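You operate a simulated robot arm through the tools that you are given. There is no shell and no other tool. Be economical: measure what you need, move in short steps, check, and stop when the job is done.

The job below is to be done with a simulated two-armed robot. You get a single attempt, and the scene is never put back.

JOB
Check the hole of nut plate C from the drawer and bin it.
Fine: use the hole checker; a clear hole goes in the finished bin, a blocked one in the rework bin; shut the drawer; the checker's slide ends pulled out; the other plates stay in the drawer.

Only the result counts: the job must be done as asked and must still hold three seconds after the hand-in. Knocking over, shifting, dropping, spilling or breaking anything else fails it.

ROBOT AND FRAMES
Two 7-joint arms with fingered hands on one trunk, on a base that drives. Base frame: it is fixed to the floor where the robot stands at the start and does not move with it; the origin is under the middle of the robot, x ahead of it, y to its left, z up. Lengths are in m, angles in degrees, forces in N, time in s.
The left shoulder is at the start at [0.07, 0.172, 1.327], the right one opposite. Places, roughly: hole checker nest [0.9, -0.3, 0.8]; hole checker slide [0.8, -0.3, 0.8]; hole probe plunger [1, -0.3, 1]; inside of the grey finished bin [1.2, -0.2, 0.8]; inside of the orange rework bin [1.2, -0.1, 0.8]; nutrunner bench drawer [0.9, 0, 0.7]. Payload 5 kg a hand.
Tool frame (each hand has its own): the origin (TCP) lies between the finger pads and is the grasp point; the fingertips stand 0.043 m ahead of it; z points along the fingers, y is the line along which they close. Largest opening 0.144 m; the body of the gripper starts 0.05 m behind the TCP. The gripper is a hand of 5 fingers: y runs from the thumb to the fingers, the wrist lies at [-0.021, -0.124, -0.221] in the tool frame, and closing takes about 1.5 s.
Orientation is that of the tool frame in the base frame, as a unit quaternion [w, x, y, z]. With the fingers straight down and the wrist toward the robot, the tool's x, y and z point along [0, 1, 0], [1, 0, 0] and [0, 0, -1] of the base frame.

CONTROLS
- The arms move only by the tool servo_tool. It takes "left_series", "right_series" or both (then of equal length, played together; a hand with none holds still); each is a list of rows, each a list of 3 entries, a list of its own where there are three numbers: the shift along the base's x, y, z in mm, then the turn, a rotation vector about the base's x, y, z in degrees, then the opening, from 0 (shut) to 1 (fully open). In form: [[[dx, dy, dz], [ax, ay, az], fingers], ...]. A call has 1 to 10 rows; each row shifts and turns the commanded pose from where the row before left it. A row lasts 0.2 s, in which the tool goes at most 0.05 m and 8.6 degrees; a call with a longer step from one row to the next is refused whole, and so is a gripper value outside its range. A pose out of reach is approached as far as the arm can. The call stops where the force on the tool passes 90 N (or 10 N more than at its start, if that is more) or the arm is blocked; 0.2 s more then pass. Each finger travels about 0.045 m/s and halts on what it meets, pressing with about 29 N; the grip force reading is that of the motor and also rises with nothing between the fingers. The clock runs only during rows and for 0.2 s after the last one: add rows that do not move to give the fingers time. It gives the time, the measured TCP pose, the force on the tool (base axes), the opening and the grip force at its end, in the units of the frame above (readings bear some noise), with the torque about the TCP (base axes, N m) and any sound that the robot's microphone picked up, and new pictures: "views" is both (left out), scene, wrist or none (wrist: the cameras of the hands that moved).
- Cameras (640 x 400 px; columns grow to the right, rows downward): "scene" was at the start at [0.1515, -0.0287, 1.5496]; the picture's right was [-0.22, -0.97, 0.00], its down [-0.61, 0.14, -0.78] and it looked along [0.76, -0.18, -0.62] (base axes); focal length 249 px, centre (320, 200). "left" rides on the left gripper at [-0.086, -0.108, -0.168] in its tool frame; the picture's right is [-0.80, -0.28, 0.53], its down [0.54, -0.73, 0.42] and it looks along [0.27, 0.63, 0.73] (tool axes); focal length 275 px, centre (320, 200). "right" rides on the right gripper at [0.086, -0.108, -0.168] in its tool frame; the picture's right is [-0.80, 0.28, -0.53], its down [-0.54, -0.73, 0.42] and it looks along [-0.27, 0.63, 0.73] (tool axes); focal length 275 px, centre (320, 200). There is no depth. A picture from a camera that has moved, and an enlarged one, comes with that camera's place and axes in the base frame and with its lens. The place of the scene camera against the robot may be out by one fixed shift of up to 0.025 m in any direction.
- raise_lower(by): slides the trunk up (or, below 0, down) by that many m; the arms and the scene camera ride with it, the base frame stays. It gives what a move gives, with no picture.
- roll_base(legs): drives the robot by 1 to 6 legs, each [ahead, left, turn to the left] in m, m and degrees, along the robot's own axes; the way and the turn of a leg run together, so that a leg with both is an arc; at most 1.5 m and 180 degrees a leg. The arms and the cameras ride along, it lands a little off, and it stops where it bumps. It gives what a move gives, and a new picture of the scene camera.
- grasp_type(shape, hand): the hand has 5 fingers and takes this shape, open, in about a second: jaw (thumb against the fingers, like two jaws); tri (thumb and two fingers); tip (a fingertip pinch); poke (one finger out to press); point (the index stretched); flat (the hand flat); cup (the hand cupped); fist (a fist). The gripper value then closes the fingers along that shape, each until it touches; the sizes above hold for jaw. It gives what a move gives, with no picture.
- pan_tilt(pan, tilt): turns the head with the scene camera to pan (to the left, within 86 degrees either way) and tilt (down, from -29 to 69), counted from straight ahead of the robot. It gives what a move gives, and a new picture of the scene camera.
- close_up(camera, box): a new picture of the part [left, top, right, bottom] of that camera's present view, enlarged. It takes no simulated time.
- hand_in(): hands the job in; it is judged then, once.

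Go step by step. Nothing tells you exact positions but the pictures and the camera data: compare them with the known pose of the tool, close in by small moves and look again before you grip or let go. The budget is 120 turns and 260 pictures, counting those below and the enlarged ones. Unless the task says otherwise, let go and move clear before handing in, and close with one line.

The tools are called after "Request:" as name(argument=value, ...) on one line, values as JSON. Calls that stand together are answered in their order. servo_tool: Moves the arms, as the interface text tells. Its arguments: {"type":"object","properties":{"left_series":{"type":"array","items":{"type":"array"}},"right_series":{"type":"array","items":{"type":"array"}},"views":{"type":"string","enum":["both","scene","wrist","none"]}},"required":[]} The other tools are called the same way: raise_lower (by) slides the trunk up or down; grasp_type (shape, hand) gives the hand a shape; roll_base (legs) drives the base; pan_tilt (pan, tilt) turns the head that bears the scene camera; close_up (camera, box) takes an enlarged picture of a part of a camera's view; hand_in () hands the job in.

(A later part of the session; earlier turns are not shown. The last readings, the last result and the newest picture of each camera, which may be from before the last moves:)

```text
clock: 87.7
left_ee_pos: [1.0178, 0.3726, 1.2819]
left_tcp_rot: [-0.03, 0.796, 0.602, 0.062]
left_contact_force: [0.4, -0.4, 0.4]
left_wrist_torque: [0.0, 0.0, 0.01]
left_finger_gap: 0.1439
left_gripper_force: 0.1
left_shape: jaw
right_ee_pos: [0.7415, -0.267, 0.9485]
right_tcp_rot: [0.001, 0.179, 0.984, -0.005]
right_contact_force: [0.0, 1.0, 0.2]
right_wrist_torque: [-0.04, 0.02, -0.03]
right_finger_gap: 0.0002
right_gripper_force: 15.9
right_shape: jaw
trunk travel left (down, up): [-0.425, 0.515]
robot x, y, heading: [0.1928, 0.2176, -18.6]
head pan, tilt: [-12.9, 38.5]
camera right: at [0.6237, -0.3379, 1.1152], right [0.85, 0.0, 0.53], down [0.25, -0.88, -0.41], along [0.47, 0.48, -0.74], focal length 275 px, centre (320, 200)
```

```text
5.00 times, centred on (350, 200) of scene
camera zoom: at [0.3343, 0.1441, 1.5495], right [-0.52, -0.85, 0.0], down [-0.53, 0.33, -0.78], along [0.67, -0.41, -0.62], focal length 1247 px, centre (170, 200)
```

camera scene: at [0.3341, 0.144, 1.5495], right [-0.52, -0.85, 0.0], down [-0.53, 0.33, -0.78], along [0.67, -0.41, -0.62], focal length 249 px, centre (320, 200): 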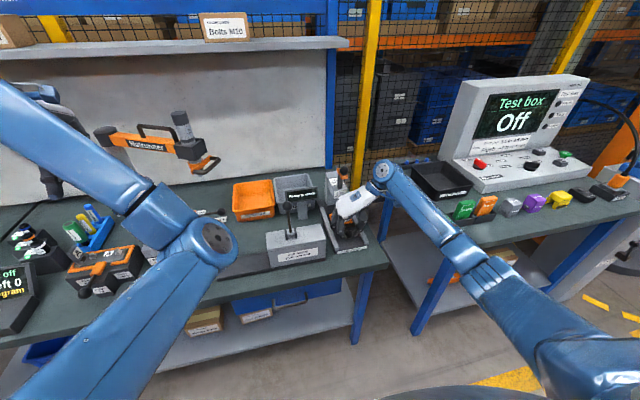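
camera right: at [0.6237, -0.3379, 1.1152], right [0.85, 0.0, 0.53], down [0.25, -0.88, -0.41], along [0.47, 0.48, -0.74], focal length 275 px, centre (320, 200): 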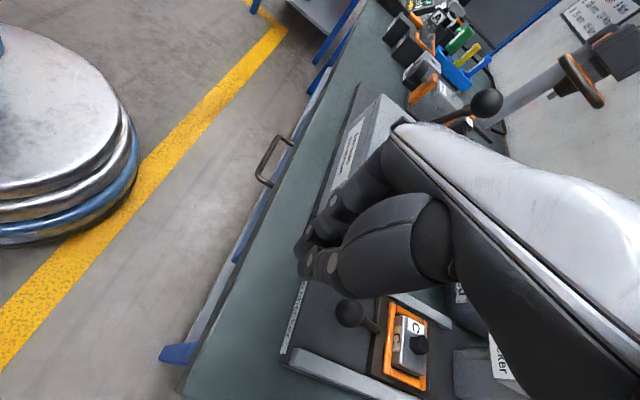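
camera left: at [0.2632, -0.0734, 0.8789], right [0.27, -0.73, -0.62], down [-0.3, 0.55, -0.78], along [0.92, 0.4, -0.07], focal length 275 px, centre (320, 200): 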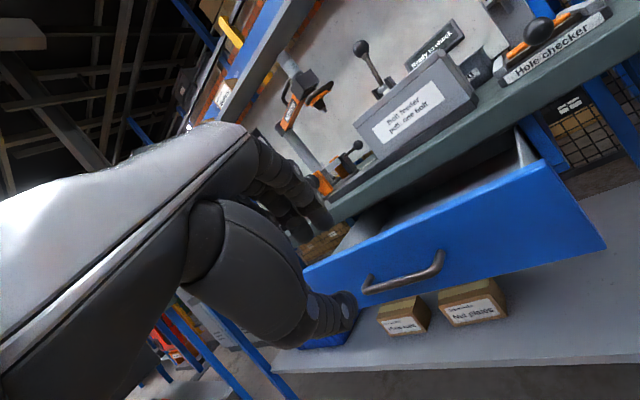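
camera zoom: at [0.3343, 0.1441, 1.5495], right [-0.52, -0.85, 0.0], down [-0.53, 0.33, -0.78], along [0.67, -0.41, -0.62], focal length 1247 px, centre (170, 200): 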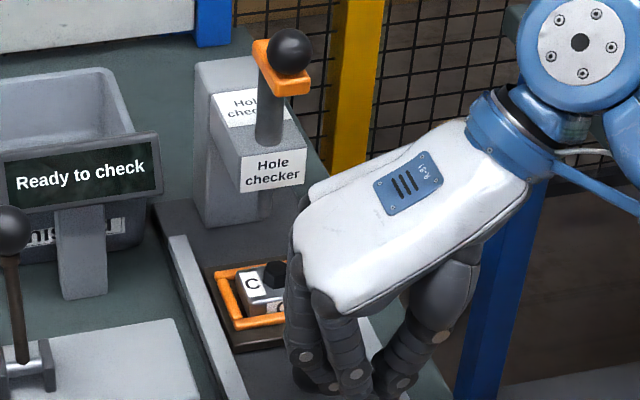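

Request:
servo_tool(right_series=[[[0, 0, -35], [0, 0, 0], 0], [[0, 0, -38], [0, 0, 0], 0], [[14, -5, 0], [0, 0, 0], 0], [[14, -5, 0], [0, 0, 0], 0], [[14, -5, 0], [0, 0, 0], 0], [[14, -5, 0], [0, 0, 0], 0], [[0, 0, 0], [0, 0, 0], 0]], views="wrist")

Request:
close_up(camera="scene", box=[300, 160, 400, 240])

```text
clock: 89.2
left_ee_pos: [1.0179, 0.3725, 1.2822]
left_tcp_rot: [-0.03, 0.795, 0.603, 0.061]
left_contact_force: [-0.9, -0.1, -0.5]
left_wrist_torque: [-0.03, -0.05, -0.03]
left_finger_gap: 0.1437
left_gripper_force: 0.1
left_shape: jaw
right_ee_pos: [0.799, -0.2874, 0.8748]
right_tcp_rot: [0.002, 0.177, 0.984, -0.007]
right_contact_force: [-1.4, -0.5, 2.0]
right_wrist_torque: [-0.02, -0.05, -0.02]
right_finger_gap: 0.0
right_gripper_force: 28.3
right_shape: jaw
trunk travel left (down, up): [-0.425, 0.515]
robot x, y, heading: [0.1938, 0.2123, -18.5]
head pan, tilt: [-12.9, 38.5]
camera right: at [0.6817, -0.3576, 1.0419], right [0.85, 0.0, 0.53], down [0.26, -0.88, -0.41], along [0.47, 0.48, -0.74], focal length 275 px, centre (320, 200)
```

right: 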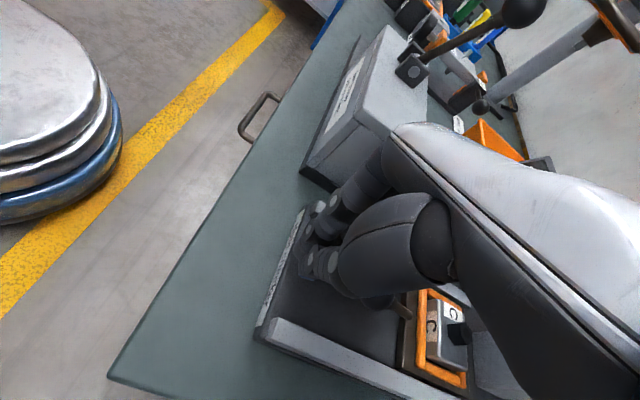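

```text
5.00 times, centred on (350, 200) of scene
camera zoom: at [0.3328, 0.1443, 1.5497], right [-0.52, -0.85, 0.0], down [-0.53, 0.33, -0.78], along [0.67, -0.41, -0.62], focal length 1247 px, centre (170, 200)
```

zoom: 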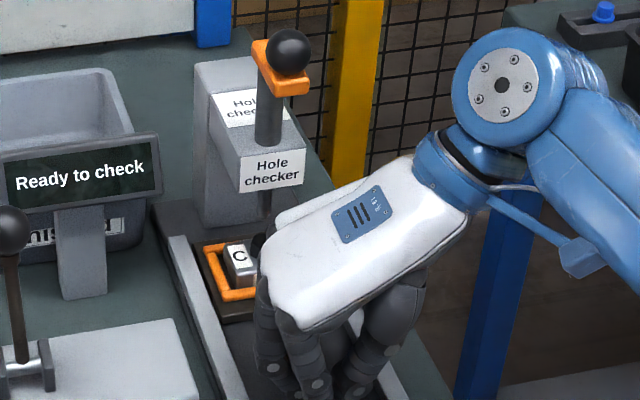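

Request:
servo_tool(right_series=[[[9.5, -3.3, 0], [0, 0, 0], 0], [[9.5, -3.3, 0], [0, 0, 0], 0], [[9.5, -3.3, 0], [0, 0, 0], 0], [[0, 0, 0], [0, 0, 0], 0]], views="wrist")

Request:
close_up(camera="scene", box=[300, 160, 400, 240])

```text
clock: 90.2
left_ee_pos: [1.0161, 0.3736, 1.2843]
left_tcp_rot: [-0.029, 0.795, 0.602, 0.063]
left_contact_force: [-0.7, 0.3, 0.0]
left_wrist_torque: [-0.02, 0.0, 0.02]
left_finger_gap: 0.144
left_gripper_force: 0.0
left_shape: jaw
right_ee_pos: [0.8281, -0.2982, 0.8781]
right_tcp_rot: [0.004, 0.179, 0.984, -0.008]
right_contact_force: [-1.1, -6.0, 20.7]
right_wrist_torque: [-0.42, -0.72, -0.24]
right_finger_gap: 0.0
right_gripper_force: 29.1
right_shape: jaw
trunk travel left (down, up): [-0.425, 0.515]
robot x, y, heading: [0.1929, 0.2116, -18.6]
head pan, tilt: [-12.9, 38.5]
camera right: at [0.7087, -0.3672, 1.0447], right [0.84, 0.0, 0.54], down [0.26, -0.88, -0.41], along [0.48, 0.48, -0.74], focal length 275 px, centre (320, 200)
```

right: 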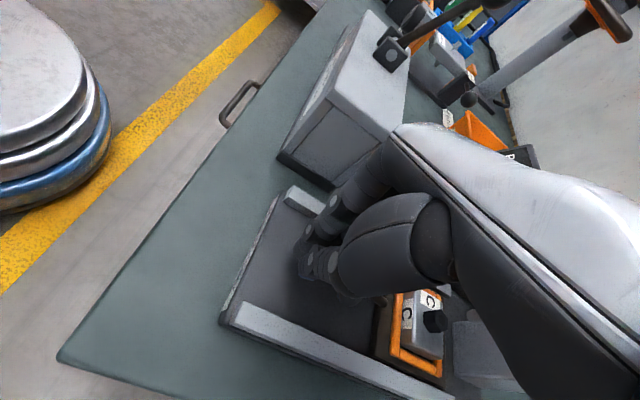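

```text
5.00 times, centred on (350, 200) of scene
camera zoom: at [0.3307, 0.1456, 1.5501], right [-0.52, -0.85, 0.0], down [-0.53, 0.32, -0.78], along [0.67, -0.41, -0.62], focal length 1247 px, centre (170, 200)
```

zoom: 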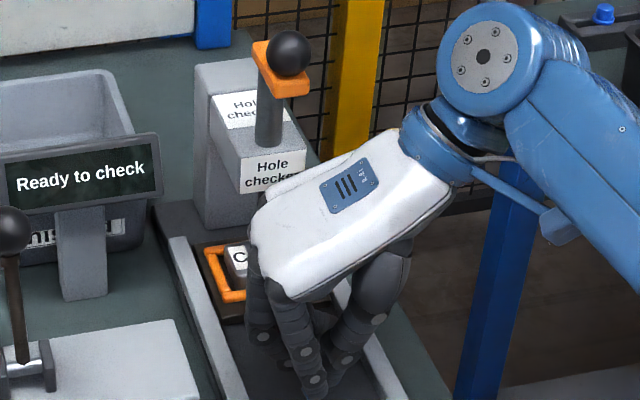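

Request:
servo_tool(right_series=[[[-10, 3, 5], [0, 0, 0], 0], [[-14, 5, 30], [0, 0, 0], 0], [[-34, 12, 30], [0, 0, 0], 0], [[-34, 12, 0], [0, 0, 0], 0], [[-19, 7, 0], [0, 0, 0], 0], [[0, 0, 0], [0, 0, 0], 0]], views="wrist")

Request:
close_up(camera="scene", box=[300, 160, 400, 240])

Request:
close_up(camera="right", box=[260, 230, 480, 400])

```text
clock: 91.7
left_ee_pos: [1.0194, 0.3726, 1.2823]
left_tcp_rot: [-0.03, 0.795, 0.603, 0.062]
left_contact_force: [-1.1, -0.8, 1.0]
left_wrist_torque: [0.0, 0.02, -0.01]
left_finger_gap: 0.1439
left_gripper_force: 0.0
left_shape: jaw
right_ee_pos: [0.7175, -0.2564, 0.941]
right_tcp_rot: [0.001, 0.177, 0.984, -0.007]
right_contact_force: [-0.5, -0.5, -0.3]
right_wrist_torque: [0.01, 0.01, 0.0]
right_finger_gap: 0.0
right_gripper_force: 28.4
right_shape: jaw
trunk travel left (down, up): [-0.425, 0.515]
robot x, y, heading: [0.198, 0.2179, -18.5]
head pan, tilt: [-12.9, 38.5]
camera right: at [0.5991, -0.327, 1.1076], right [0.85, 0.0, 0.53], down [0.25, -0.88, -0.41], along [0.47, 0.48, -0.74], focal length 275 px, centre (320, 200)
```

right: 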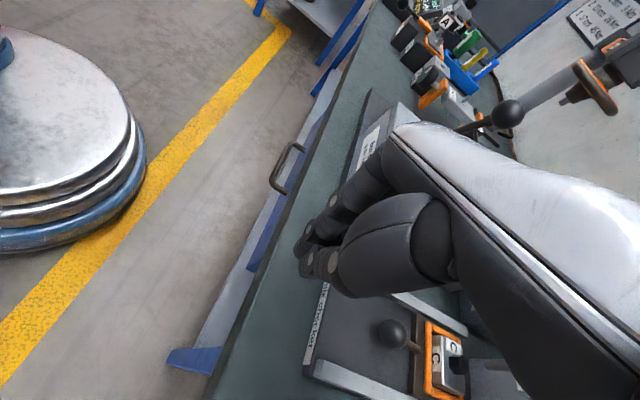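

```text
5.00 times, centred on (350, 200) of scene
camera zoom: at [0.3342, 0.1443, 1.5495], right [-0.52, -0.85, 0.0], down [-0.53, 0.33, -0.78], along [0.67, -0.41, -0.62], focal length 1247 px, centre (170, 200)
```

zoom: 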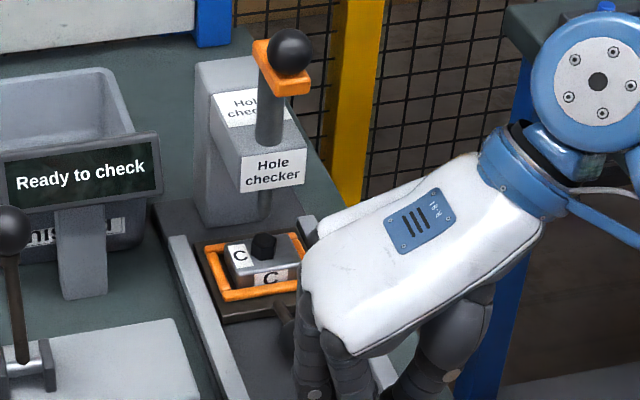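

```text
2.35 times, centred on (370, 315) of right
camera zoom: at [0.5991, -0.327, 1.1076], right [0.85, 0.0, 0.53], down [0.25, -0.88, -0.41], along [0.47, 0.48, -0.74], focal length 648 px, centre (202, -71)
```

zoom: 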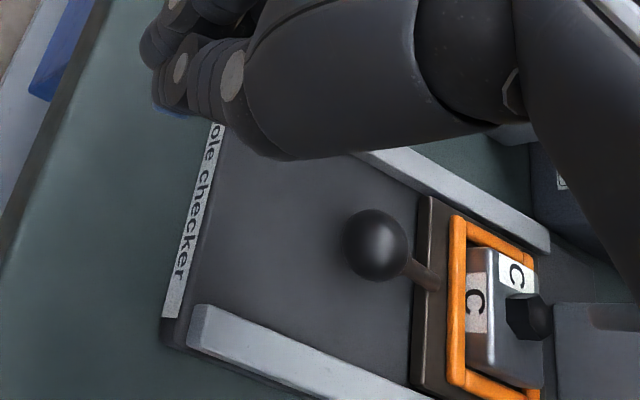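

The nest is nearly under the probe. I'll turn the hand back to the wrist-toward-robot yaw so the palm stays behind, then push further.

Request:
servo_tool(right_series=[[[0, 0, 3], [0, 0, -8.5], 0], [[0, 0, 0], [0, 0, -8.5], 0], [[0, 0, 0], [0, 0, -8.5], 0], [[0, 0, 0], [0, 0, -8.5], 0], [[0, 0, 0], [0, 0, -8.5], 0], [[0, 0, 0], [0, 0, -8.5], 0], [[0, 0, 0], [0, 0, -8.5], 0], [[0, 0, 0], [0, 0, -8.5], 0], [[0, 0, 0], [0, 0, -8.5], 0], [[0, 0, 0], [0, 0, -8.5], 0]], views="none")

Request:
servo_tool(right_series=[[[22, -16, 0], [0, 0, 0], 0], [[22, -16, 0], [0, 0, 0], 0], [[22, -10, 0], [0, 0, 0], 0], [[0, 0, -35], [0, 0, 0], 0], [[0, 0, -33], [0, 0, 0], 0], [[0, 0, 0], [0, 0, 0], 0]], views="wrist")

Request:
close_up(camera="right", box=[200, 120, 400, 320])

```text
clock: 93.8
left_ee_pos: [1.0176, 0.373, 1.2833]
left_tcp_rot: [-0.03, 0.795, 0.603, 0.061]
left_contact_force: [0.3, 0.4, -0.2]
left_wrist_torque: [-0.01, 0.01, -0.02]
left_finger_gap: 0.1439
left_gripper_force: 0.1
left_shape: jaw
right_ee_pos: [0.7174, -0.2571, 0.9442]
right_tcp_rot: [-0.004, 0.796, 0.605, -0.006]
right_contact_force: [0.8, -0.2, 0.3]
right_wrist_torque: [-0.01, 0.04, -0.01]
right_finger_gap: 0.0001
right_gripper_force: 28.6
right_shape: jaw
trunk travel left (down, up): [-0.425, 0.515]
robot x, y, heading: [0.1932, 0.2169, -18.6]
head pan, tilt: [-12.9, 38.5]
```

```text
clock: 95.2
left_ee_pos: [1.0191, 0.3733, 1.2825]
left_tcp_rot: [-0.03, 0.795, 0.603, 0.061]
left_contact_force: [-0.1, -0.7, 0.0]
left_wrist_torque: [0.01, 0.03, -0.04]
left_finger_gap: 0.144
left_gripper_force: 0.1
left_shape: jaw
right_ee_pos: [0.783, -0.2986, 0.8747]
right_tcp_rot: [-0.003, 0.796, 0.606, -0.006]
right_contact_force: [-0.6, 0.2, 0.0]
right_wrist_torque: [0.0, 0.02, 0.01]
right_finger_gap: 0.0
right_gripper_force: 28.6
right_shape: jaw
trunk travel left (down, up): [-0.425, 0.515]
robot x, y, heading: [0.1941, 0.2133, -18.5]
head pan, tilt: [-12.9, 38.5]
camera right: at [0.7048, -0.188, 1.0417], right [0.07, -0.84, 0.53], down [-0.85, -0.33, -0.41], along [0.52, -0.43, -0.74], focal length 275 px, centre (320, 200)
```

right: 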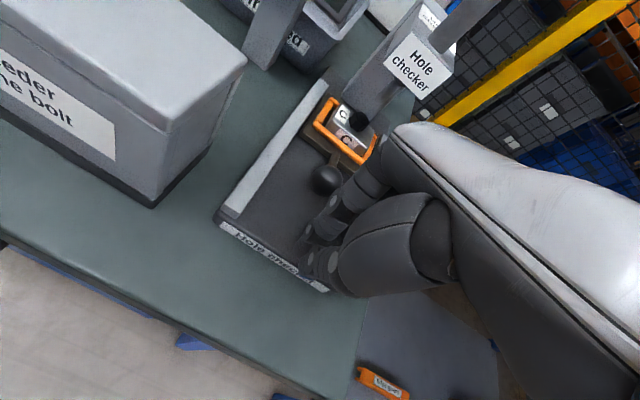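

```text
2.00 times, centred on (300, 220) of right
camera zoom: at [0.7048, -0.188, 1.0417], right [0.07, -0.84, 0.53], down [-0.85, -0.33, -0.41], along [0.52, -0.43, -0.74], focal length 551 px, centre (360, 160)
```

zoom: 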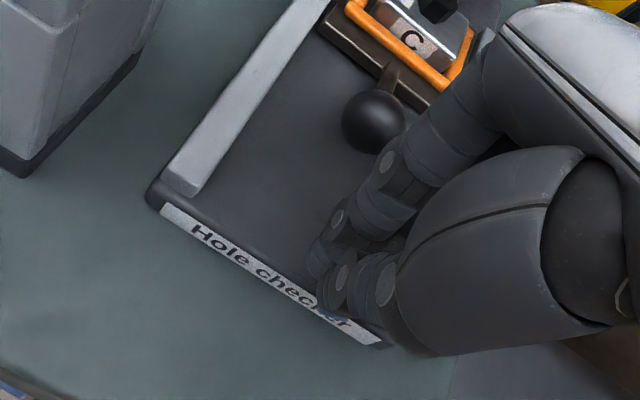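

Request:
servo_tool(right_series=[[[5, 13, 0], [0, 0, 0], 0], [[14, -5, 0], [0, 0, 0], 0], [[14, -5, 0], [0, 0, 0], 0], [[9.5, -3.3, 0], [0, 0, 0], 0], [[9.5, -3.3, 0], [0, 0, 0], 0], [[9.5, -3.3, 0], [0, 0, 0], 0], [[0, 0, 0], [0, 0, 0], 0]], views="wrist")

Request:
close_up(camera="scene", box=[300, 160, 400, 240])

```text
clock: 96.8
left_ee_pos: [1.0147, 0.3728, 1.2853]
left_tcp_rot: [-0.028, 0.796, 0.602, 0.062]
left_contact_force: [0.6, 0.7, 0.1]
left_wrist_torque: [-0.01, 0.01, -0.03]
left_finger_gap: 0.1439
left_gripper_force: 0.1
left_shape: jaw
right_ee_pos: [0.8413, -0.3054, 0.8757]
right_tcp_rot: [-0.005, 0.795, 0.606, -0.007]
right_contact_force: [-36.6, 8.9, 1.7]
right_wrist_torque: [0.18, 0.84, 0.1]
right_finger_gap: 0.0001
right_gripper_force: 28.4
right_shape: jaw
trunk travel left (down, up): [-0.425, 0.515]
robot x, y, heading: [0.1922, 0.2168, -18.7]
head pan, tilt: [-12.9, 38.5]
camera right: at [0.7626, -0.1949, 1.0423], right [0.07, -0.84, 0.53], down [-0.85, -0.33, -0.41], along [0.52, -0.43, -0.74], focal length 275 px, centre (320, 200)
```

right: 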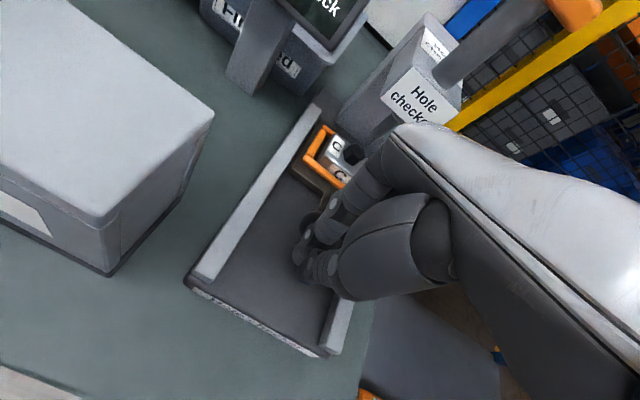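

```text
5.00 times, centred on (350, 200) of scene
camera zoom: at [0.3296, 0.1455, 1.5499], right [-0.52, -0.85, 0.0], down [-0.53, 0.33, -0.78], along [0.67, -0.41, -0.62], focal length 1247 px, centre (170, 200)
```

zoom: 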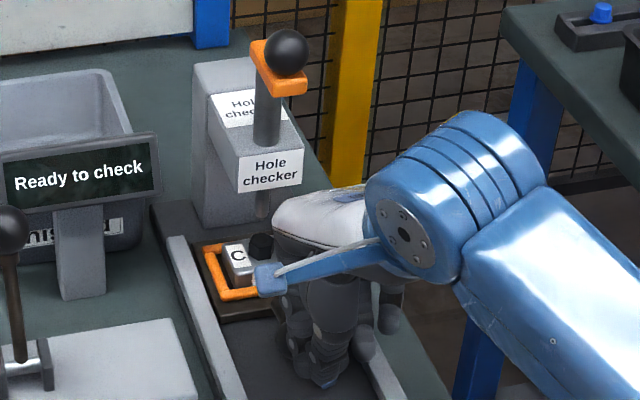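

The slide is at its inner stop and the hole is directly under the probe. Next I'll back off, rise, make a fist, and press the plunger ball at about (0.97, −0.35, 1.06).

Request:
servo_tool(right_series=[[[-24, 8, 0], [0, 0, 0], 0], [[-35, 12, 20], [0, 0, 0], 0], [[-10, 3, 45], [0, 0, 0], 0], [[0, 0, 48], [0, 0, 0], 0], [[0, 0, 48], [0, 0, 0], 0], [[0, 0, 48], [0, 0, 0], 0], [[0, 0, 48], [0, 0, 0], 0], [[0, 0, 48], [0, 0, 0], 0]], views="none")

Request:
grasp_type(hand="right", shape="fist")

Request:
servo_tool(right_series=[[[25, -8, 0], [0, 0, 0], 0], [[25, -8, 0], [0, 0, 0], 0]], views="both")

Request:
close_up(camera="scene", box=[280, 130, 420, 240])

```text
clock: 98.7
left_ee_pos: [1.018, 0.3735, 1.2821]
left_tcp_rot: [-0.029, 0.795, 0.603, 0.062]
left_contact_force: [-0.1, -0.3, -0.2]
left_wrist_torque: [0.0, -0.01, 0.01]
left_finger_gap: 0.1441
left_gripper_force: 0.1
left_shape: jaw
right_ee_pos: [0.7731, -0.2823, 1.1792]
right_tcp_rot: [-0.004, 0.796, 0.606, -0.007]
right_contact_force: [0.0, -0.9, 0.1]
right_wrist_torque: [-0.02, 0.02, 0.0]
right_finger_gap: 0.0
right_gripper_force: 29.3
right_shape: jaw
trunk travel left (down, up): [-0.425, 0.515]
robot x, y, heading: [0.1917, 0.2159, -18.6]
head pan, tilt: [-12.9, 38.5]
```

```text
clock: 99.5
left_ee_pos: [1.0186, 0.3727, 1.2831]
left_tcp_rot: [-0.031, 0.795, 0.602, 0.061]
left_contact_force: [-0.8, -0.3, 0.6]
left_wrist_torque: [0.01, 0.01, 0.01]
left_finger_gap: 0.1438
left_gripper_force: 0.0
left_shape: jaw
right_ee_pos: [0.7725, -0.284, 1.179]
right_tcp_rot: [-0.004, 0.796, 0.605, -0.006]
right_contact_force: [-1.0, -1.4, 0.6]
right_wrist_torque: [0.01, -0.01, 0.0]
right_finger_gap: 0.0004
right_gripper_force: 0.0
right_shape: fist
trunk travel left (down, up): [-0.425, 0.515]
robot x, y, heading: [0.1974, 0.2121, -18.7]
head pan, tilt: [-12.9, 38.5]
```

```text
clock: 100.2
left_ee_pos: [1.0198, 0.3731, 1.2817]
left_tcp_rot: [-0.03, 0.796, 0.602, 0.061]
left_contact_force: [0.8, 0.6, -0.4]
left_wrist_torque: [0.01, 0.0, -0.04]
left_finger_gap: 0.1441
left_gripper_force: 0.0
left_shape: jaw
right_ee_pos: [0.8256, -0.2993, 1.1782]
right_tcp_rot: [-0.003, 0.796, 0.605, -0.007]
right_contact_force: [0.5, 0.2, -0.2]
right_wrist_torque: [-0.02, 0.0, 0.01]
right_finger_gap: 0.0001
right_gripper_force: 0.1
right_shape: fist
trunk travel left (down, up): [-0.425, 0.515]
robot x, y, heading: [0.1958, 0.2121, -18.6]
head pan, tilt: [-12.9, 38.5]
camera scene: at [0.3351, 0.1442, 1.5494], right [-0.52, -0.85, 0.0], down [-0.53, 0.33, -0.78], along [0.67, -0.41, -0.62], focal length 249 px, centre (320, 200)
camera right: at [0.7469, -0.1893, 1.3456], right [0.07, -0.84, 0.53], down [-0.85, -0.33, -0.41], along [0.52, -0.43, -0.74], focal length 275 px, centre (320, 200)
```

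scene: 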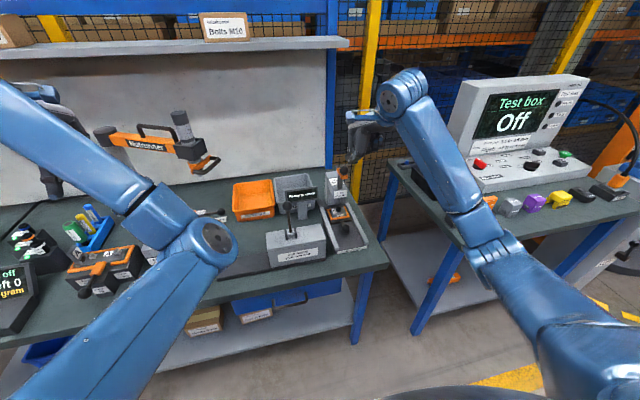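
right: 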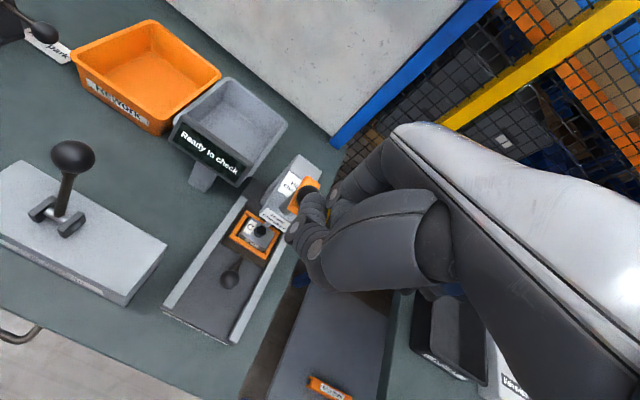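

```text
3.64 times, centred on (350, 185) of scene
camera zoom: at [0.3351, 0.1442, 1.5494], right [-0.52, -0.85, 0.0], down [-0.53, 0.33, -0.78], along [0.67, -0.41, -0.62], focal length 907 px, centre (211, 254)
```

zoom: 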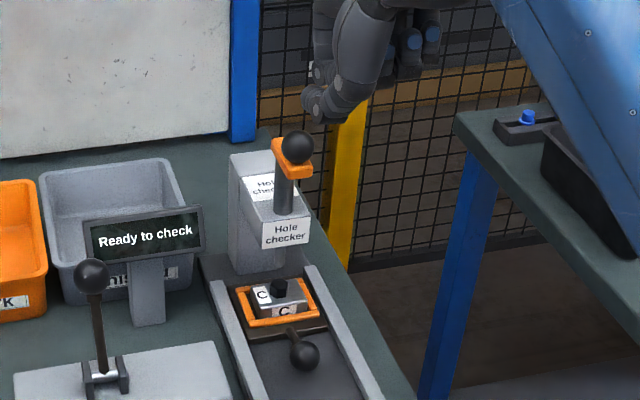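

Request:
servo_tool(right_series=[[[33, -10, 0], [0, 0, 0], 0], [[33, -10, 0], [0, 0, 0], 0], [[34, -11, 0], [0, 0, 0], 0], [[0, 0, 0], [0, 0, 0], 0]], views="wrist")

Request:
close_up(camera="scene", box=[280, 110, 420, 220])

Request:
close_up(camera="right", box=[200, 120, 400, 320])

```text
clock: 101.2
left_ee_pos: [1.0172, 0.3722, 1.2828]
left_tcp_rot: [-0.029, 0.795, 0.603, 0.062]
left_contact_force: [0.5, -0.9, -0.4]
left_wrist_torque: [0.01, -0.01, -0.03]
left_finger_gap: 0.1438
left_gripper_force: 0.0
left_shape: jaw
right_ee_pos: [0.9253, -0.3308, 1.1804]
right_tcp_rot: [-0.004, 0.796, 0.605, -0.007]
right_contact_force: [0.0, -0.2, 0.7]
right_wrist_torque: [0.01, -0.02, 0.07]
right_finger_gap: 0.0
right_gripper_force: 0.1
right_shape: fist
trunk travel left (down, up): [-0.425, 0.515]
robot x, y, heading: [0.1954, 0.2148, -18.7]
head pan, tilt: [-12.9, 38.5]
camera right: at [0.8475, -0.2199, 1.3478], right [0.07, -0.84, 0.53], down [-0.85, -0.33, -0.41], along [0.52, -0.43, -0.74], focal length 275 px, centre (320, 200)
```

right: 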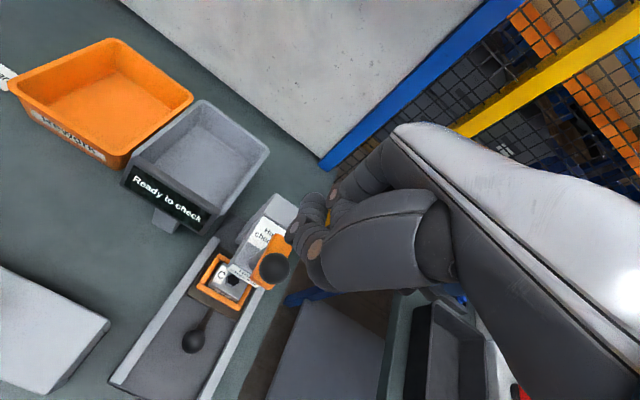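

```text
3.64 times, centred on (350, 165) of scene
camera zoom: at [0.3335, 0.1441, 1.5496], right [-0.52, -0.85, 0.0], down [-0.53, 0.33, -0.78], along [0.67, -0.41, -0.62], focal length 907 px, centre (211, 327)
```

zoom: 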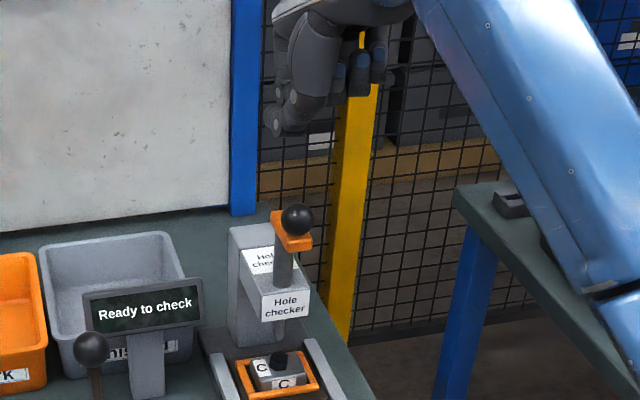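

```text
2.00 times, centred on (300, 220) of right
camera zoom: at [0.8475, -0.2199, 1.3478], right [0.07, -0.84, 0.53], down [-0.85, -0.33, -0.41], along [0.52, -0.43, -0.74], focal length 551 px, centre (360, 160)
```

zoom: 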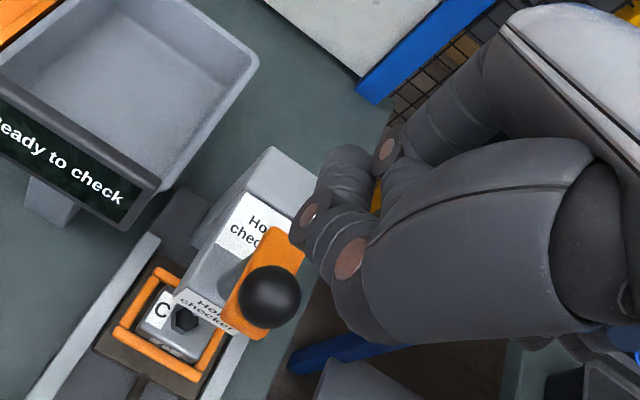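

Request:
grasp_type(hand="right", shape="jaw")

Request:
servo_tool(right_series=[[[2, 2, 0], [0, 0, 0], 0.6], [[0, 0, 0], [0, 0, 0], 0.2], [[0, 0, 0], [0, 0, 0], 0], [[0, 0, 0], [0, 0, 0], 0], [[0, 0, 0], [0, 0, 0], 0], [[0, 0, 0], [0, 0, 0], 0], [[0, 0, 0], [0, 0, 0], 0], [[0, 0, -20], [0, 0, 0], 0]], views="none")

Request:
close_up(camera="right", box=[200, 120, 400, 320])

Request:
close_up(camera="scene", box=[280, 110, 420, 220])

```text
clock: 102.0
left_ee_pos: [1.0186, 0.3721, 1.2823]
left_tcp_rot: [-0.031, 0.795, 0.602, 0.062]
left_contact_force: [1.3, 0.1, 0.4]
left_wrist_torque: [-0.02, -0.01, -0.01]
left_finger_gap: 0.1439
left_gripper_force: 0.0
left_shape: jaw
right_ee_pos: [0.9262, -0.3295, 1.1807]
right_tcp_rot: [-0.003, 0.796, 0.605, -0.006]
right_contact_force: [0.2, 0.4, -0.4]
right_wrist_torque: [-0.03, -0.01, 0.03]
right_finger_gap: 0.1435
right_gripper_force: 0.0
right_shape: jaw
trunk travel left (down, up): [-0.425, 0.515]
robot x, y, heading: [0.1979, 0.2163, -18.8]
head pan, tilt: [-12.9, 38.5]
```

```text
clock: 103.8
left_ee_pos: [1.0201, 0.3719, 1.2829]
left_tcp_rot: [-0.03, 0.795, 0.602, 0.061]
left_contact_force: [-0.8, 0.3, 0.2]
left_wrist_torque: [0.01, 0.02, -0.01]
left_finger_gap: 0.1441
left_gripper_force: 0.1
left_shape: jaw
right_ee_pos: [0.9283, -0.3293, 1.1611]
right_tcp_rot: [-0.004, 0.796, 0.605, -0.007]
right_contact_force: [-0.2, 0.3, -0.1]
right_wrist_torque: [0.04, 0.03, -0.01]
right_finger_gap: 0.0
right_gripper_force: 0.0
right_shape: jaw
trunk travel left (down, up): [-0.425, 0.515]
robot x, y, heading: [0.1959, 0.2141, -18.4]
head pan, tilt: [-12.9, 38.5]
```

```text
2.00 times, centred on (300, 220) of right
camera zoom: at [0.8497, -0.2188, 1.3277], right [0.07, -0.84, 0.53], down [-0.85, -0.33, -0.41], along [0.52, -0.43, -0.74], focal length 551 px, centre (360, 160)
```

zoom: 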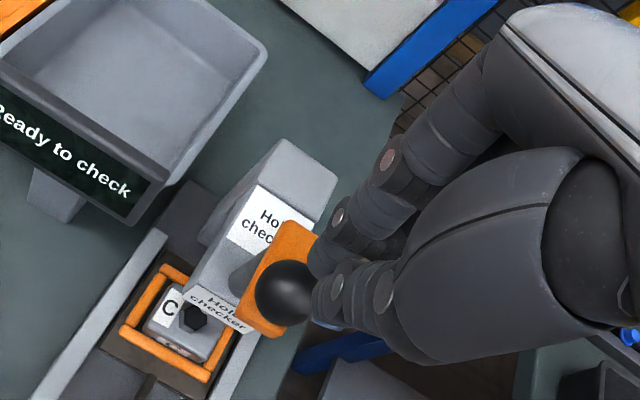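

```text
3.64 times, centred on (350, 165) of scene
camera zoom: at [0.3343, 0.1436, 1.5495], right [-0.52, -0.85, 0.0], down [-0.53, 0.33, -0.78], along [0.67, -0.41, -0.62], focal length 907 px, centre (211, 327)
```

zoom: 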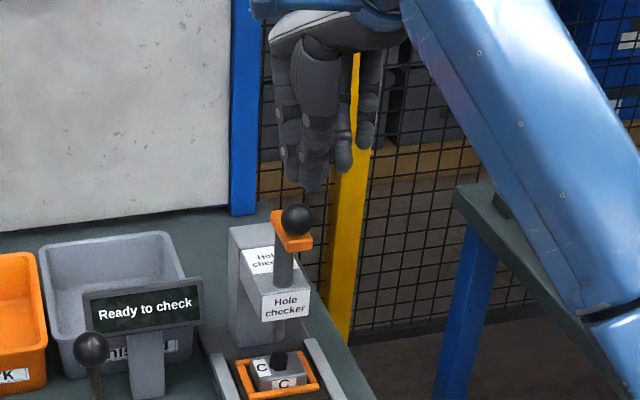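

Request:
servo_tool(right_series=[[[3, 0, -12], [0, 0, 0], 0], [[0, 0, -12], [0, 0, 0], 0], [[0, 0, -8], [0, 0, 0], 0], [[0, 0, -8], [0, 0, 0], 0], [[0, 0, 0], [0, 0, 0], 0]], views="wrist")

Request:
close_up(camera="scene", box=[280, 120, 420, 230])

```text
clock: 105.0
left_ee_pos: [1.0189, 0.3728, 1.2823]
left_tcp_rot: [-0.03, 0.795, 0.603, 0.061]
left_contact_force: [0.3, 0.7, 0.1]
left_wrist_torque: [-0.02, -0.02, -0.02]
left_finger_gap: 0.1438
left_gripper_force: 0.0
left_shape: jaw
right_ee_pos: [0.9316, -0.3298, 1.1218]
right_tcp_rot: [-0.003, 0.795, 0.606, -0.006]
right_contact_force: [2.2, -1.1, 3.3]
right_wrist_torque: [-0.02, -0.14, -0.01]
right_finger_gap: 0.0
right_gripper_force: 28.7
right_shape: jaw
trunk travel left (down, up): [-0.425, 0.515]
robot x, y, heading: [0.1952, 0.2123, -18.8]
head pan, tilt: [-12.9, 38.5]
camera right: at [0.8528, -0.2182, 1.2886], right [0.07, -0.84, 0.53], down [-0.85, -0.33, -0.41], along [0.52, -0.43, -0.74], focal length 275 px, centre (320, 200)
```

right: 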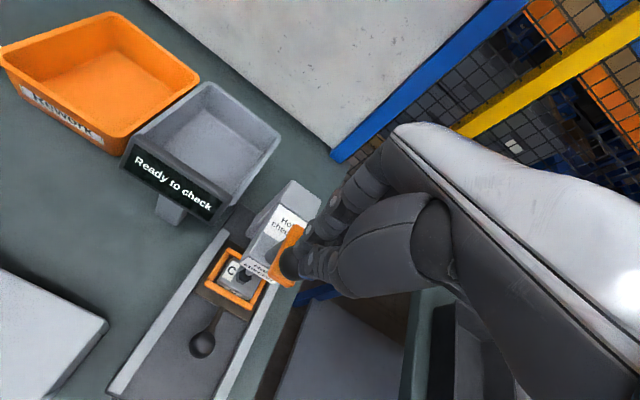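

```text
3.64 times, centred on (350, 175) of scene
camera zoom: at [0.3337, 0.1446, 1.5496], right [-0.52, -0.85, 0.0], down [-0.53, 0.33, -0.78], along [0.67, -0.41, -0.62], focal length 907 px, centre (211, 291)
```

zoom: 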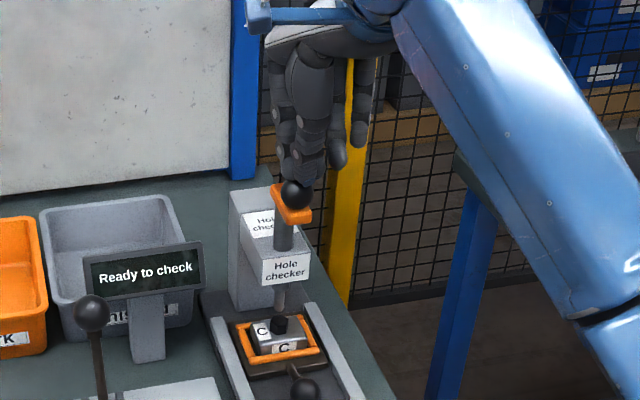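

Request:
servo_tool(right_series=[[[0, 0, -7], [0, 0, 0], 0], [[0, 0, -7], [0, 0, 0], 0], [[0, 0, -7], [0, 0, 0], 0], [[0, 0, -7], [0, 0, 0], 0], [[0, 0, 0], [0, 0, 0], 0]], views="wrist")

Request:
close_up(camera="scene", box=[280, 120, 420, 230])

```text
clock: 106.2
left_ee_pos: [1.0183, 0.3731, 1.2835]
left_tcp_rot: [-0.03, 0.795, 0.602, 0.061]
left_contact_force: [0.7, -0.8, 1.1]
left_wrist_torque: [0.01, 0.02, 0.03]
left_finger_gap: 0.144
left_gripper_force: 0.1
left_shape: jaw
right_ee_pos: [0.9304, -0.3282, 1.0931]
right_tcp_rot: [-0.004, 0.795, 0.606, -0.007]
right_contact_force: [4.1, -1.5, 3.6]
right_wrist_torque: [-0.08, -0.19, 0.0]
right_finger_gap: 0.0
right_gripper_force: 29.2
right_shape: jaw
trunk travel left (down, up): [-0.425, 0.515]
robot x, y, heading: [0.1952, 0.2151, -18.6]
head pan, tilt: [-12.9, 38.5]
camera right: at [0.8521, -0.2179, 1.2597], right [0.07, -0.84, 0.53], down [-0.85, -0.33, -0.41], along [0.52, -0.43, -0.74], focal length 275 px, centre (320, 200)
```

right: 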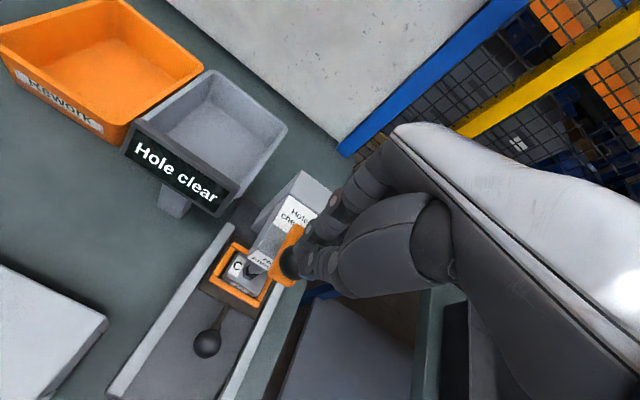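

```text
3.64 times, centred on (350, 175) of scene
camera zoom: at [0.3339, 0.1446, 1.5496], right [-0.52, -0.85, 0.0], down [-0.53, 0.33, -0.78], along [0.67, -0.41, -0.62], focal length 907 px, centre (211, 291)
```

zoom: 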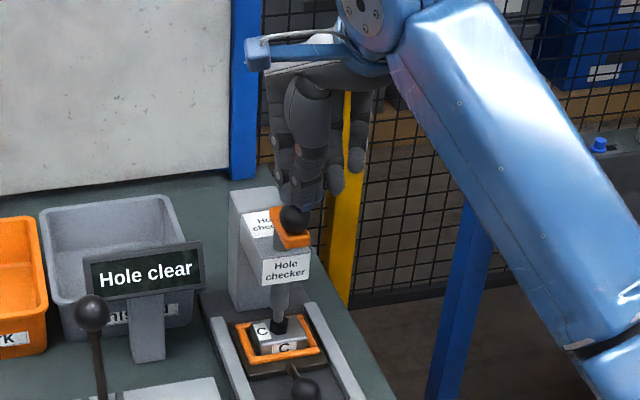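

The display reads "Hole clear", so C goes in the grey finished bin. I'll lift off and check the plunger springs back up.

Request:
servo_tool(right_series=[[[0, 0, 20], [0, 0, 0], 0], [[0, 0, 30], [0, 0, 0], 0], [[0, 0, 40], [0, 0, 0], 0], [[0, 0, 20], [0, 0, 0], 0], [[-40, 14, 0], [0, 0, 0], 0], [[-40, 14, 0], [0, 0, 0], 0], [[-40, 14, 0], [0, 0, 0], 0.2], [[-30, 10, 0], [0, 0, 0], 0.4]], views="wrist")

Request:
close_up(camera="scene", box=[280, 120, 420, 230])

```text
clock: 108.0
left_ee_pos: [1.0168, 0.372, 1.2831]
left_tcp_rot: [-0.028, 0.796, 0.602, 0.062]
left_contact_force: [-0.2, 0.5, -0.1]
left_wrist_torque: [0.03, -0.06, 0.0]
left_finger_gap: 0.144
left_gripper_force: 0.1
left_shape: jaw
right_ee_pos: [0.7808, -0.2767, 1.2017]
right_tcp_rot: [-0.003, 0.796, 0.605, -0.006]
right_contact_force: [-0.9, 0.4, -0.4]
right_wrist_torque: [-0.01, -0.04, 0.05]
right_finger_gap: 0.0292
right_gripper_force: 0.1
right_shape: jaw
trunk travel left (down, up): [-0.425, 0.515]
robot x, y, heading: [0.1956, 0.2172, -18.8]
head pan, tilt: [-12.9, 38.5]
camera right: at [0.7023, -0.1653, 1.3687], right [0.07, -0.84, 0.53], down [-0.85, -0.33, -0.41], along [0.52, -0.43, -0.74], focal length 275 px, centre (320, 200)
```

right: 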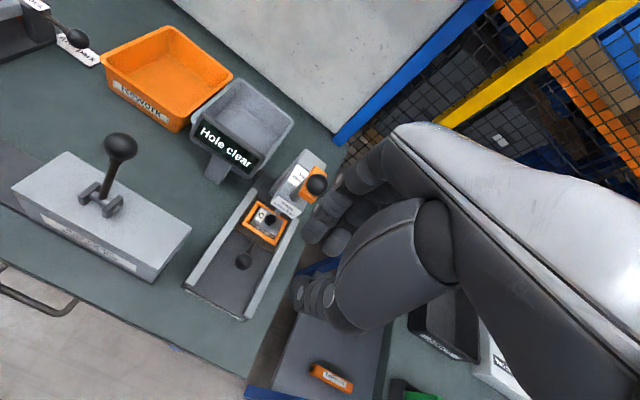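

```text
3.64 times, centred on (350, 175) of scene
camera zoom: at [0.3322, 0.1439, 1.5497], right [-0.52, -0.85, 0.0], down [-0.53, 0.33, -0.78], along [0.67, -0.41, -0.62], focal length 907 px, centre (211, 291)
```

zoom: 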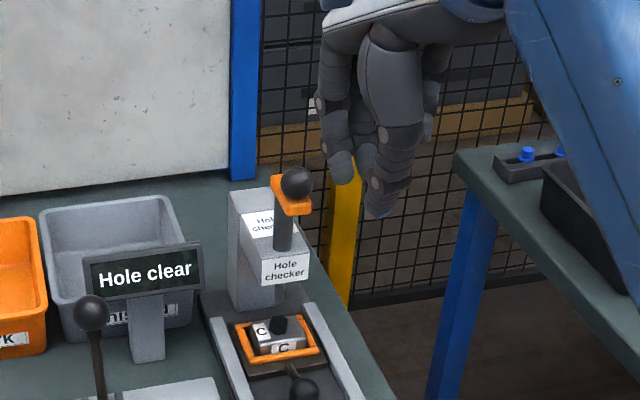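

Plunger is back up. Now I'll yaw the hand again to straddle the slide knob and pull the slide out.

Request:
servo_tool(right_series=[[[0, 0, -10], [0, 0, 8.5], 0.4], [[0, 0, -10], [0, 0, 8.5], 0.4], [[0, 0, -10], [0, 0, 8.5], 0.4], [[0, 0, -10], [0, 0, 8.5], 0.4], [[0, 0, -10], [0, 0, 8.5], 0.4], [[0, 0, -10], [0, 0, 8.5], 0.4], [[0, 0, -10], [0, 0, 8.5], 0.4], [[0, 0, -10], [0, 0, 8.5], 0.4], [[0, 0, -10], [0, 0, 8.5], 0.4], [[0, 0, -10], [0, 0, 8.5], 0.4]], views="none")

Request:
servo_tool(right_series=[[[13, -5, -30], [0, 0, 0], 0.4], [[13, -5, -35], [0, 0, 0], 0.4], [[12, -5, -35], [0, 0, 0], 0.4], [[0, 0, -35], [0, 0, 0], 0.4], [[0, 0, -35], [0, 0, 0], 0.4], [[0, 0, -20], [0, 0, 0], 0.4], [[0, 0, 0], [0, 0, 0], 0.4]], views="wrist")

Request:
close_up(camera="scene", box=[280, 140, 420, 250])

```text
clock: 110.2
left_ee_pos: [1.0201, 0.3726, 1.2833]
left_tcp_rot: [-0.03, 0.795, 0.603, 0.062]
left_contact_force: [0.5, -0.6, -0.3]
left_wrist_torque: [-0.01, 0.03, 0.0]
left_finger_gap: 0.144
left_gripper_force: 0.0
left_shape: jaw
right_ee_pos: [0.7798, -0.2764, 1.1023]
right_tcp_rot: [0.002, 0.178, 0.984, -0.007]
right_contact_force: [-0.1, -0.3, -0.2]
right_wrist_torque: [0.01, 0.03, -0.01]
right_finger_gap: 0.0573
right_gripper_force: 0.0
right_shape: jaw
trunk travel left (down, up): [-0.425, 0.515]
robot x, y, heading: [0.1928, 0.2158, -18.6]
head pan, tilt: [-12.9, 38.5]
```

```text
clock: 111.8
left_ee_pos: [1.0178, 0.3727, 1.2836]
left_tcp_rot: [-0.029, 0.795, 0.603, 0.061]
left_contact_force: [0.0, 0.4, -0.5]
left_wrist_torque: [0.01, 0.0, -0.01]
left_finger_gap: 0.1441
left_gripper_force: 0.1
left_shape: jaw
right_ee_pos: [0.8181, -0.2928, 0.9121]
right_tcp_rot: [0.001, 0.177, 0.984, -0.007]
right_contact_force: [0.0, 0.4, -0.6]
right_wrist_torque: [-0.01, -0.02, 0.01]
right_finger_gap: 0.0571
right_gripper_force: 0.0
right_shape: jaw
trunk travel left (down, up): [-0.425, 0.515]
robot x, y, heading: [0.1978, 0.2118, -18.6]
head pan, tilt: [-12.9, 38.5]
camera right: at [0.7004, -0.3627, 1.0781], right [0.85, 0.0, 0.53], down [0.25, -0.88, -0.41], along [0.47, 0.48, -0.74], focal length 275 px, centre (320, 200)
```

right: 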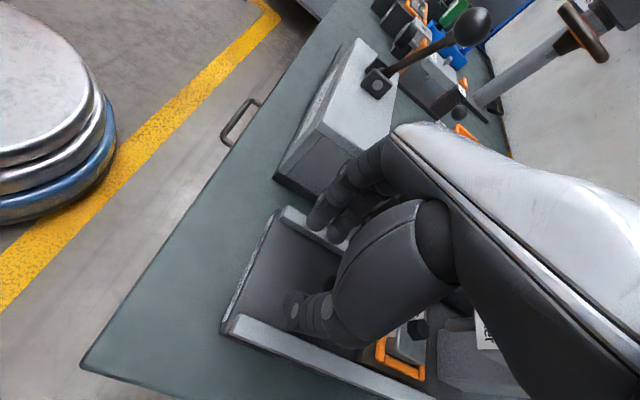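

```text
3.64 times, centred on (350, 195) of scene
camera zoom: at [0.3338, 0.1444, 1.5496], right [-0.52, -0.85, 0.0], down [-0.53, 0.33, -0.78], along [0.67, -0.41, -0.62], focal length 907 px, centre (211, 218)
```

zoom: 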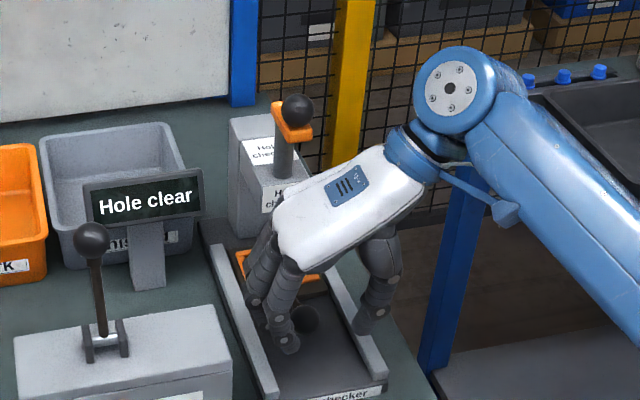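

Request:
servo_tool(right_series=[[[0, 0, -17], [0, 0, 0], 0.4], [[0, 0, -17], [0, 0, 0], 0.4], [[14, -5, 0], [0, 0, 0], 0.4], [[14, -5, 0], [0, 0, 0], 0.4], [[9, -3, 0], [0, 0, 0], 0.4], [[0, 0, 0], [0, 0, 0], 0.2], [[0, 0, 0], [0, 0, 0], 0], [[0, 0, 0], [0, 0, 0], 0], [[0, 0, 0], [0, 0, 0], 0], [[0, 0, 0], [0, 0, 0], 0]], views="wrist")

Request:
close_up(camera="right", box=[220, 160, 420, 340])

```text
clock: 114.0
left_ee_pos: [1.018, 0.3717, 1.2823]
left_tcp_rot: [-0.03, 0.796, 0.601, 0.061]
left_contact_force: [-0.4, -0.8, -0.2]
left_wrist_torque: [-0.01, 0.0, 0.01]
left_finger_gap: 0.1437
left_gripper_force: 0.0
left_shape: jaw
right_ee_pos: [0.8539, -0.3042, 0.8778]
right_tcp_rot: [0.0, 0.177, 0.984, -0.007]
right_contact_force: [-10.9, 0.8, -1.0]
right_wrist_torque: [0.02, 0.33, 0.02]
right_finger_gap: 0.0171
right_gripper_force: 28.8
right_shape: jaw
trunk travel left (down, up): [-0.425, 0.515]
robot x, y, heading: [0.1918, 0.2171, -18.6]
head pan, tilt: [-12.9, 38.5]
camera right: at [0.736, -0.3751, 1.0451], right [0.85, 0.0, 0.53], down [0.25, -0.88, -0.41], along [0.47, 0.48, -0.74], focal length 275 px, centre (320, 200)
```

right: 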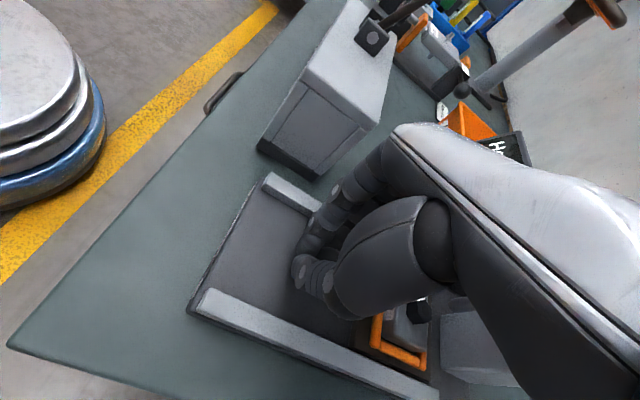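

```text
2.22 times, centred on (320, 250) of right
camera zoom: at [0.736, -0.3751, 1.0451], right [0.85, 0.0, 0.53], down [0.25, -0.88, -0.41], along [0.47, 0.48, -0.74], focal length 612 px, centre (320, 89)
```

zoom: 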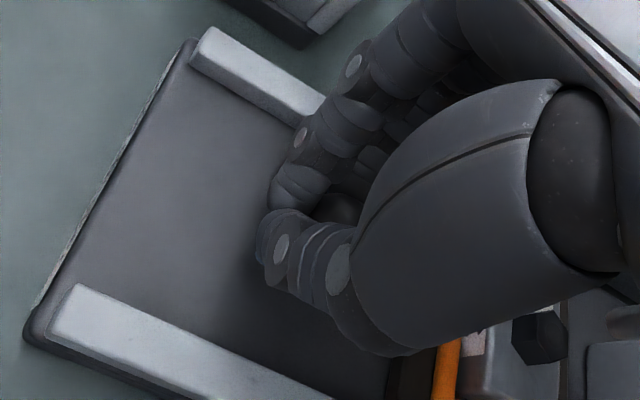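

Request:
servo_tool(right_series=[[[0, 0, 0], [0, 0, 0], 0.3], [[0, 0, 0], [0, 0, 0], 0.4], [[8, -3, 0], [0, 0, 0], 0.4], [[8, -3, 0], [0, 0, 0], 0.4], [[0, 0, 0], [0, 0, 0], 0.2], [[0, 0, 0], [0, 0, 0], 0], [[0, 0, 0], [0, 0, 0], 0], [[0, 0, 0], [0, 0, 0], 0], [[0, 0, 0], [0, 0, 0], 0]], views="none")

Request:
close_up(camera="right", box=[220, 160, 420, 340])

Request:
close_up(camera="scene", box=[280, 140, 420, 250])

```text
clock: 116.0
left_ee_pos: [1.018, 0.372, 1.2831]
left_tcp_rot: [-0.03, 0.795, 0.602, 0.061]
left_contact_force: [0.4, -0.4, -0.1]
left_wrist_torque: [0.0, -0.02, -0.02]
left_finger_gap: 0.1437
left_gripper_force: 0.1
left_shape: jaw
right_ee_pos: [0.8715, -0.3113, 0.8786]
right_tcp_rot: [0.001, 0.178, 0.984, -0.007]
right_contact_force: [-0.3, -4.4, -0.4]
right_wrist_torque: [-0.1, 0.0, 0.0]
right_finger_gap: 0.0239
right_gripper_force: 29.5
right_shape: jaw
trunk travel left (down, up): [-0.425, 0.515]
robot x, y, heading: [0.1959, 0.2147, -18.4]
head pan, tilt: [-12.9, 38.5]
```

```text
2.22 times, centred on (320, 250) of right
camera zoom: at [0.7532, -0.3816, 1.0456], right [0.85, 0.0, 0.53], down [0.25, -0.88, -0.41], along [0.47, 0.48, -0.74], focal length 612 px, centre (320, 89)
```

zoom: 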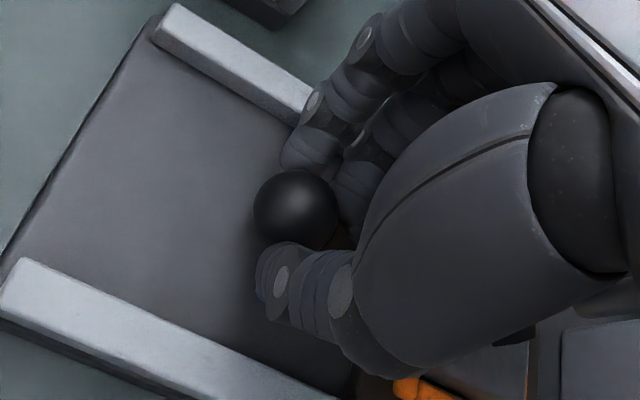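

```text
3.64 times, centred on (350, 195) of scene
camera zoom: at [0.3338, 0.1439, 1.5496], right [-0.52, -0.85, 0.0], down [-0.53, 0.33, -0.78], along [0.67, -0.41, -0.62], focal length 907 px, centre (211, 218)
```

zoom: 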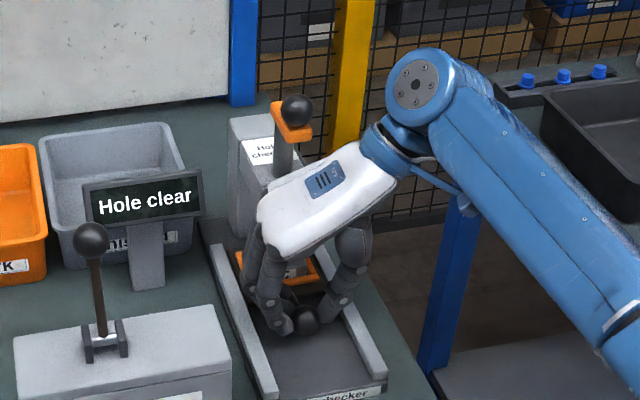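

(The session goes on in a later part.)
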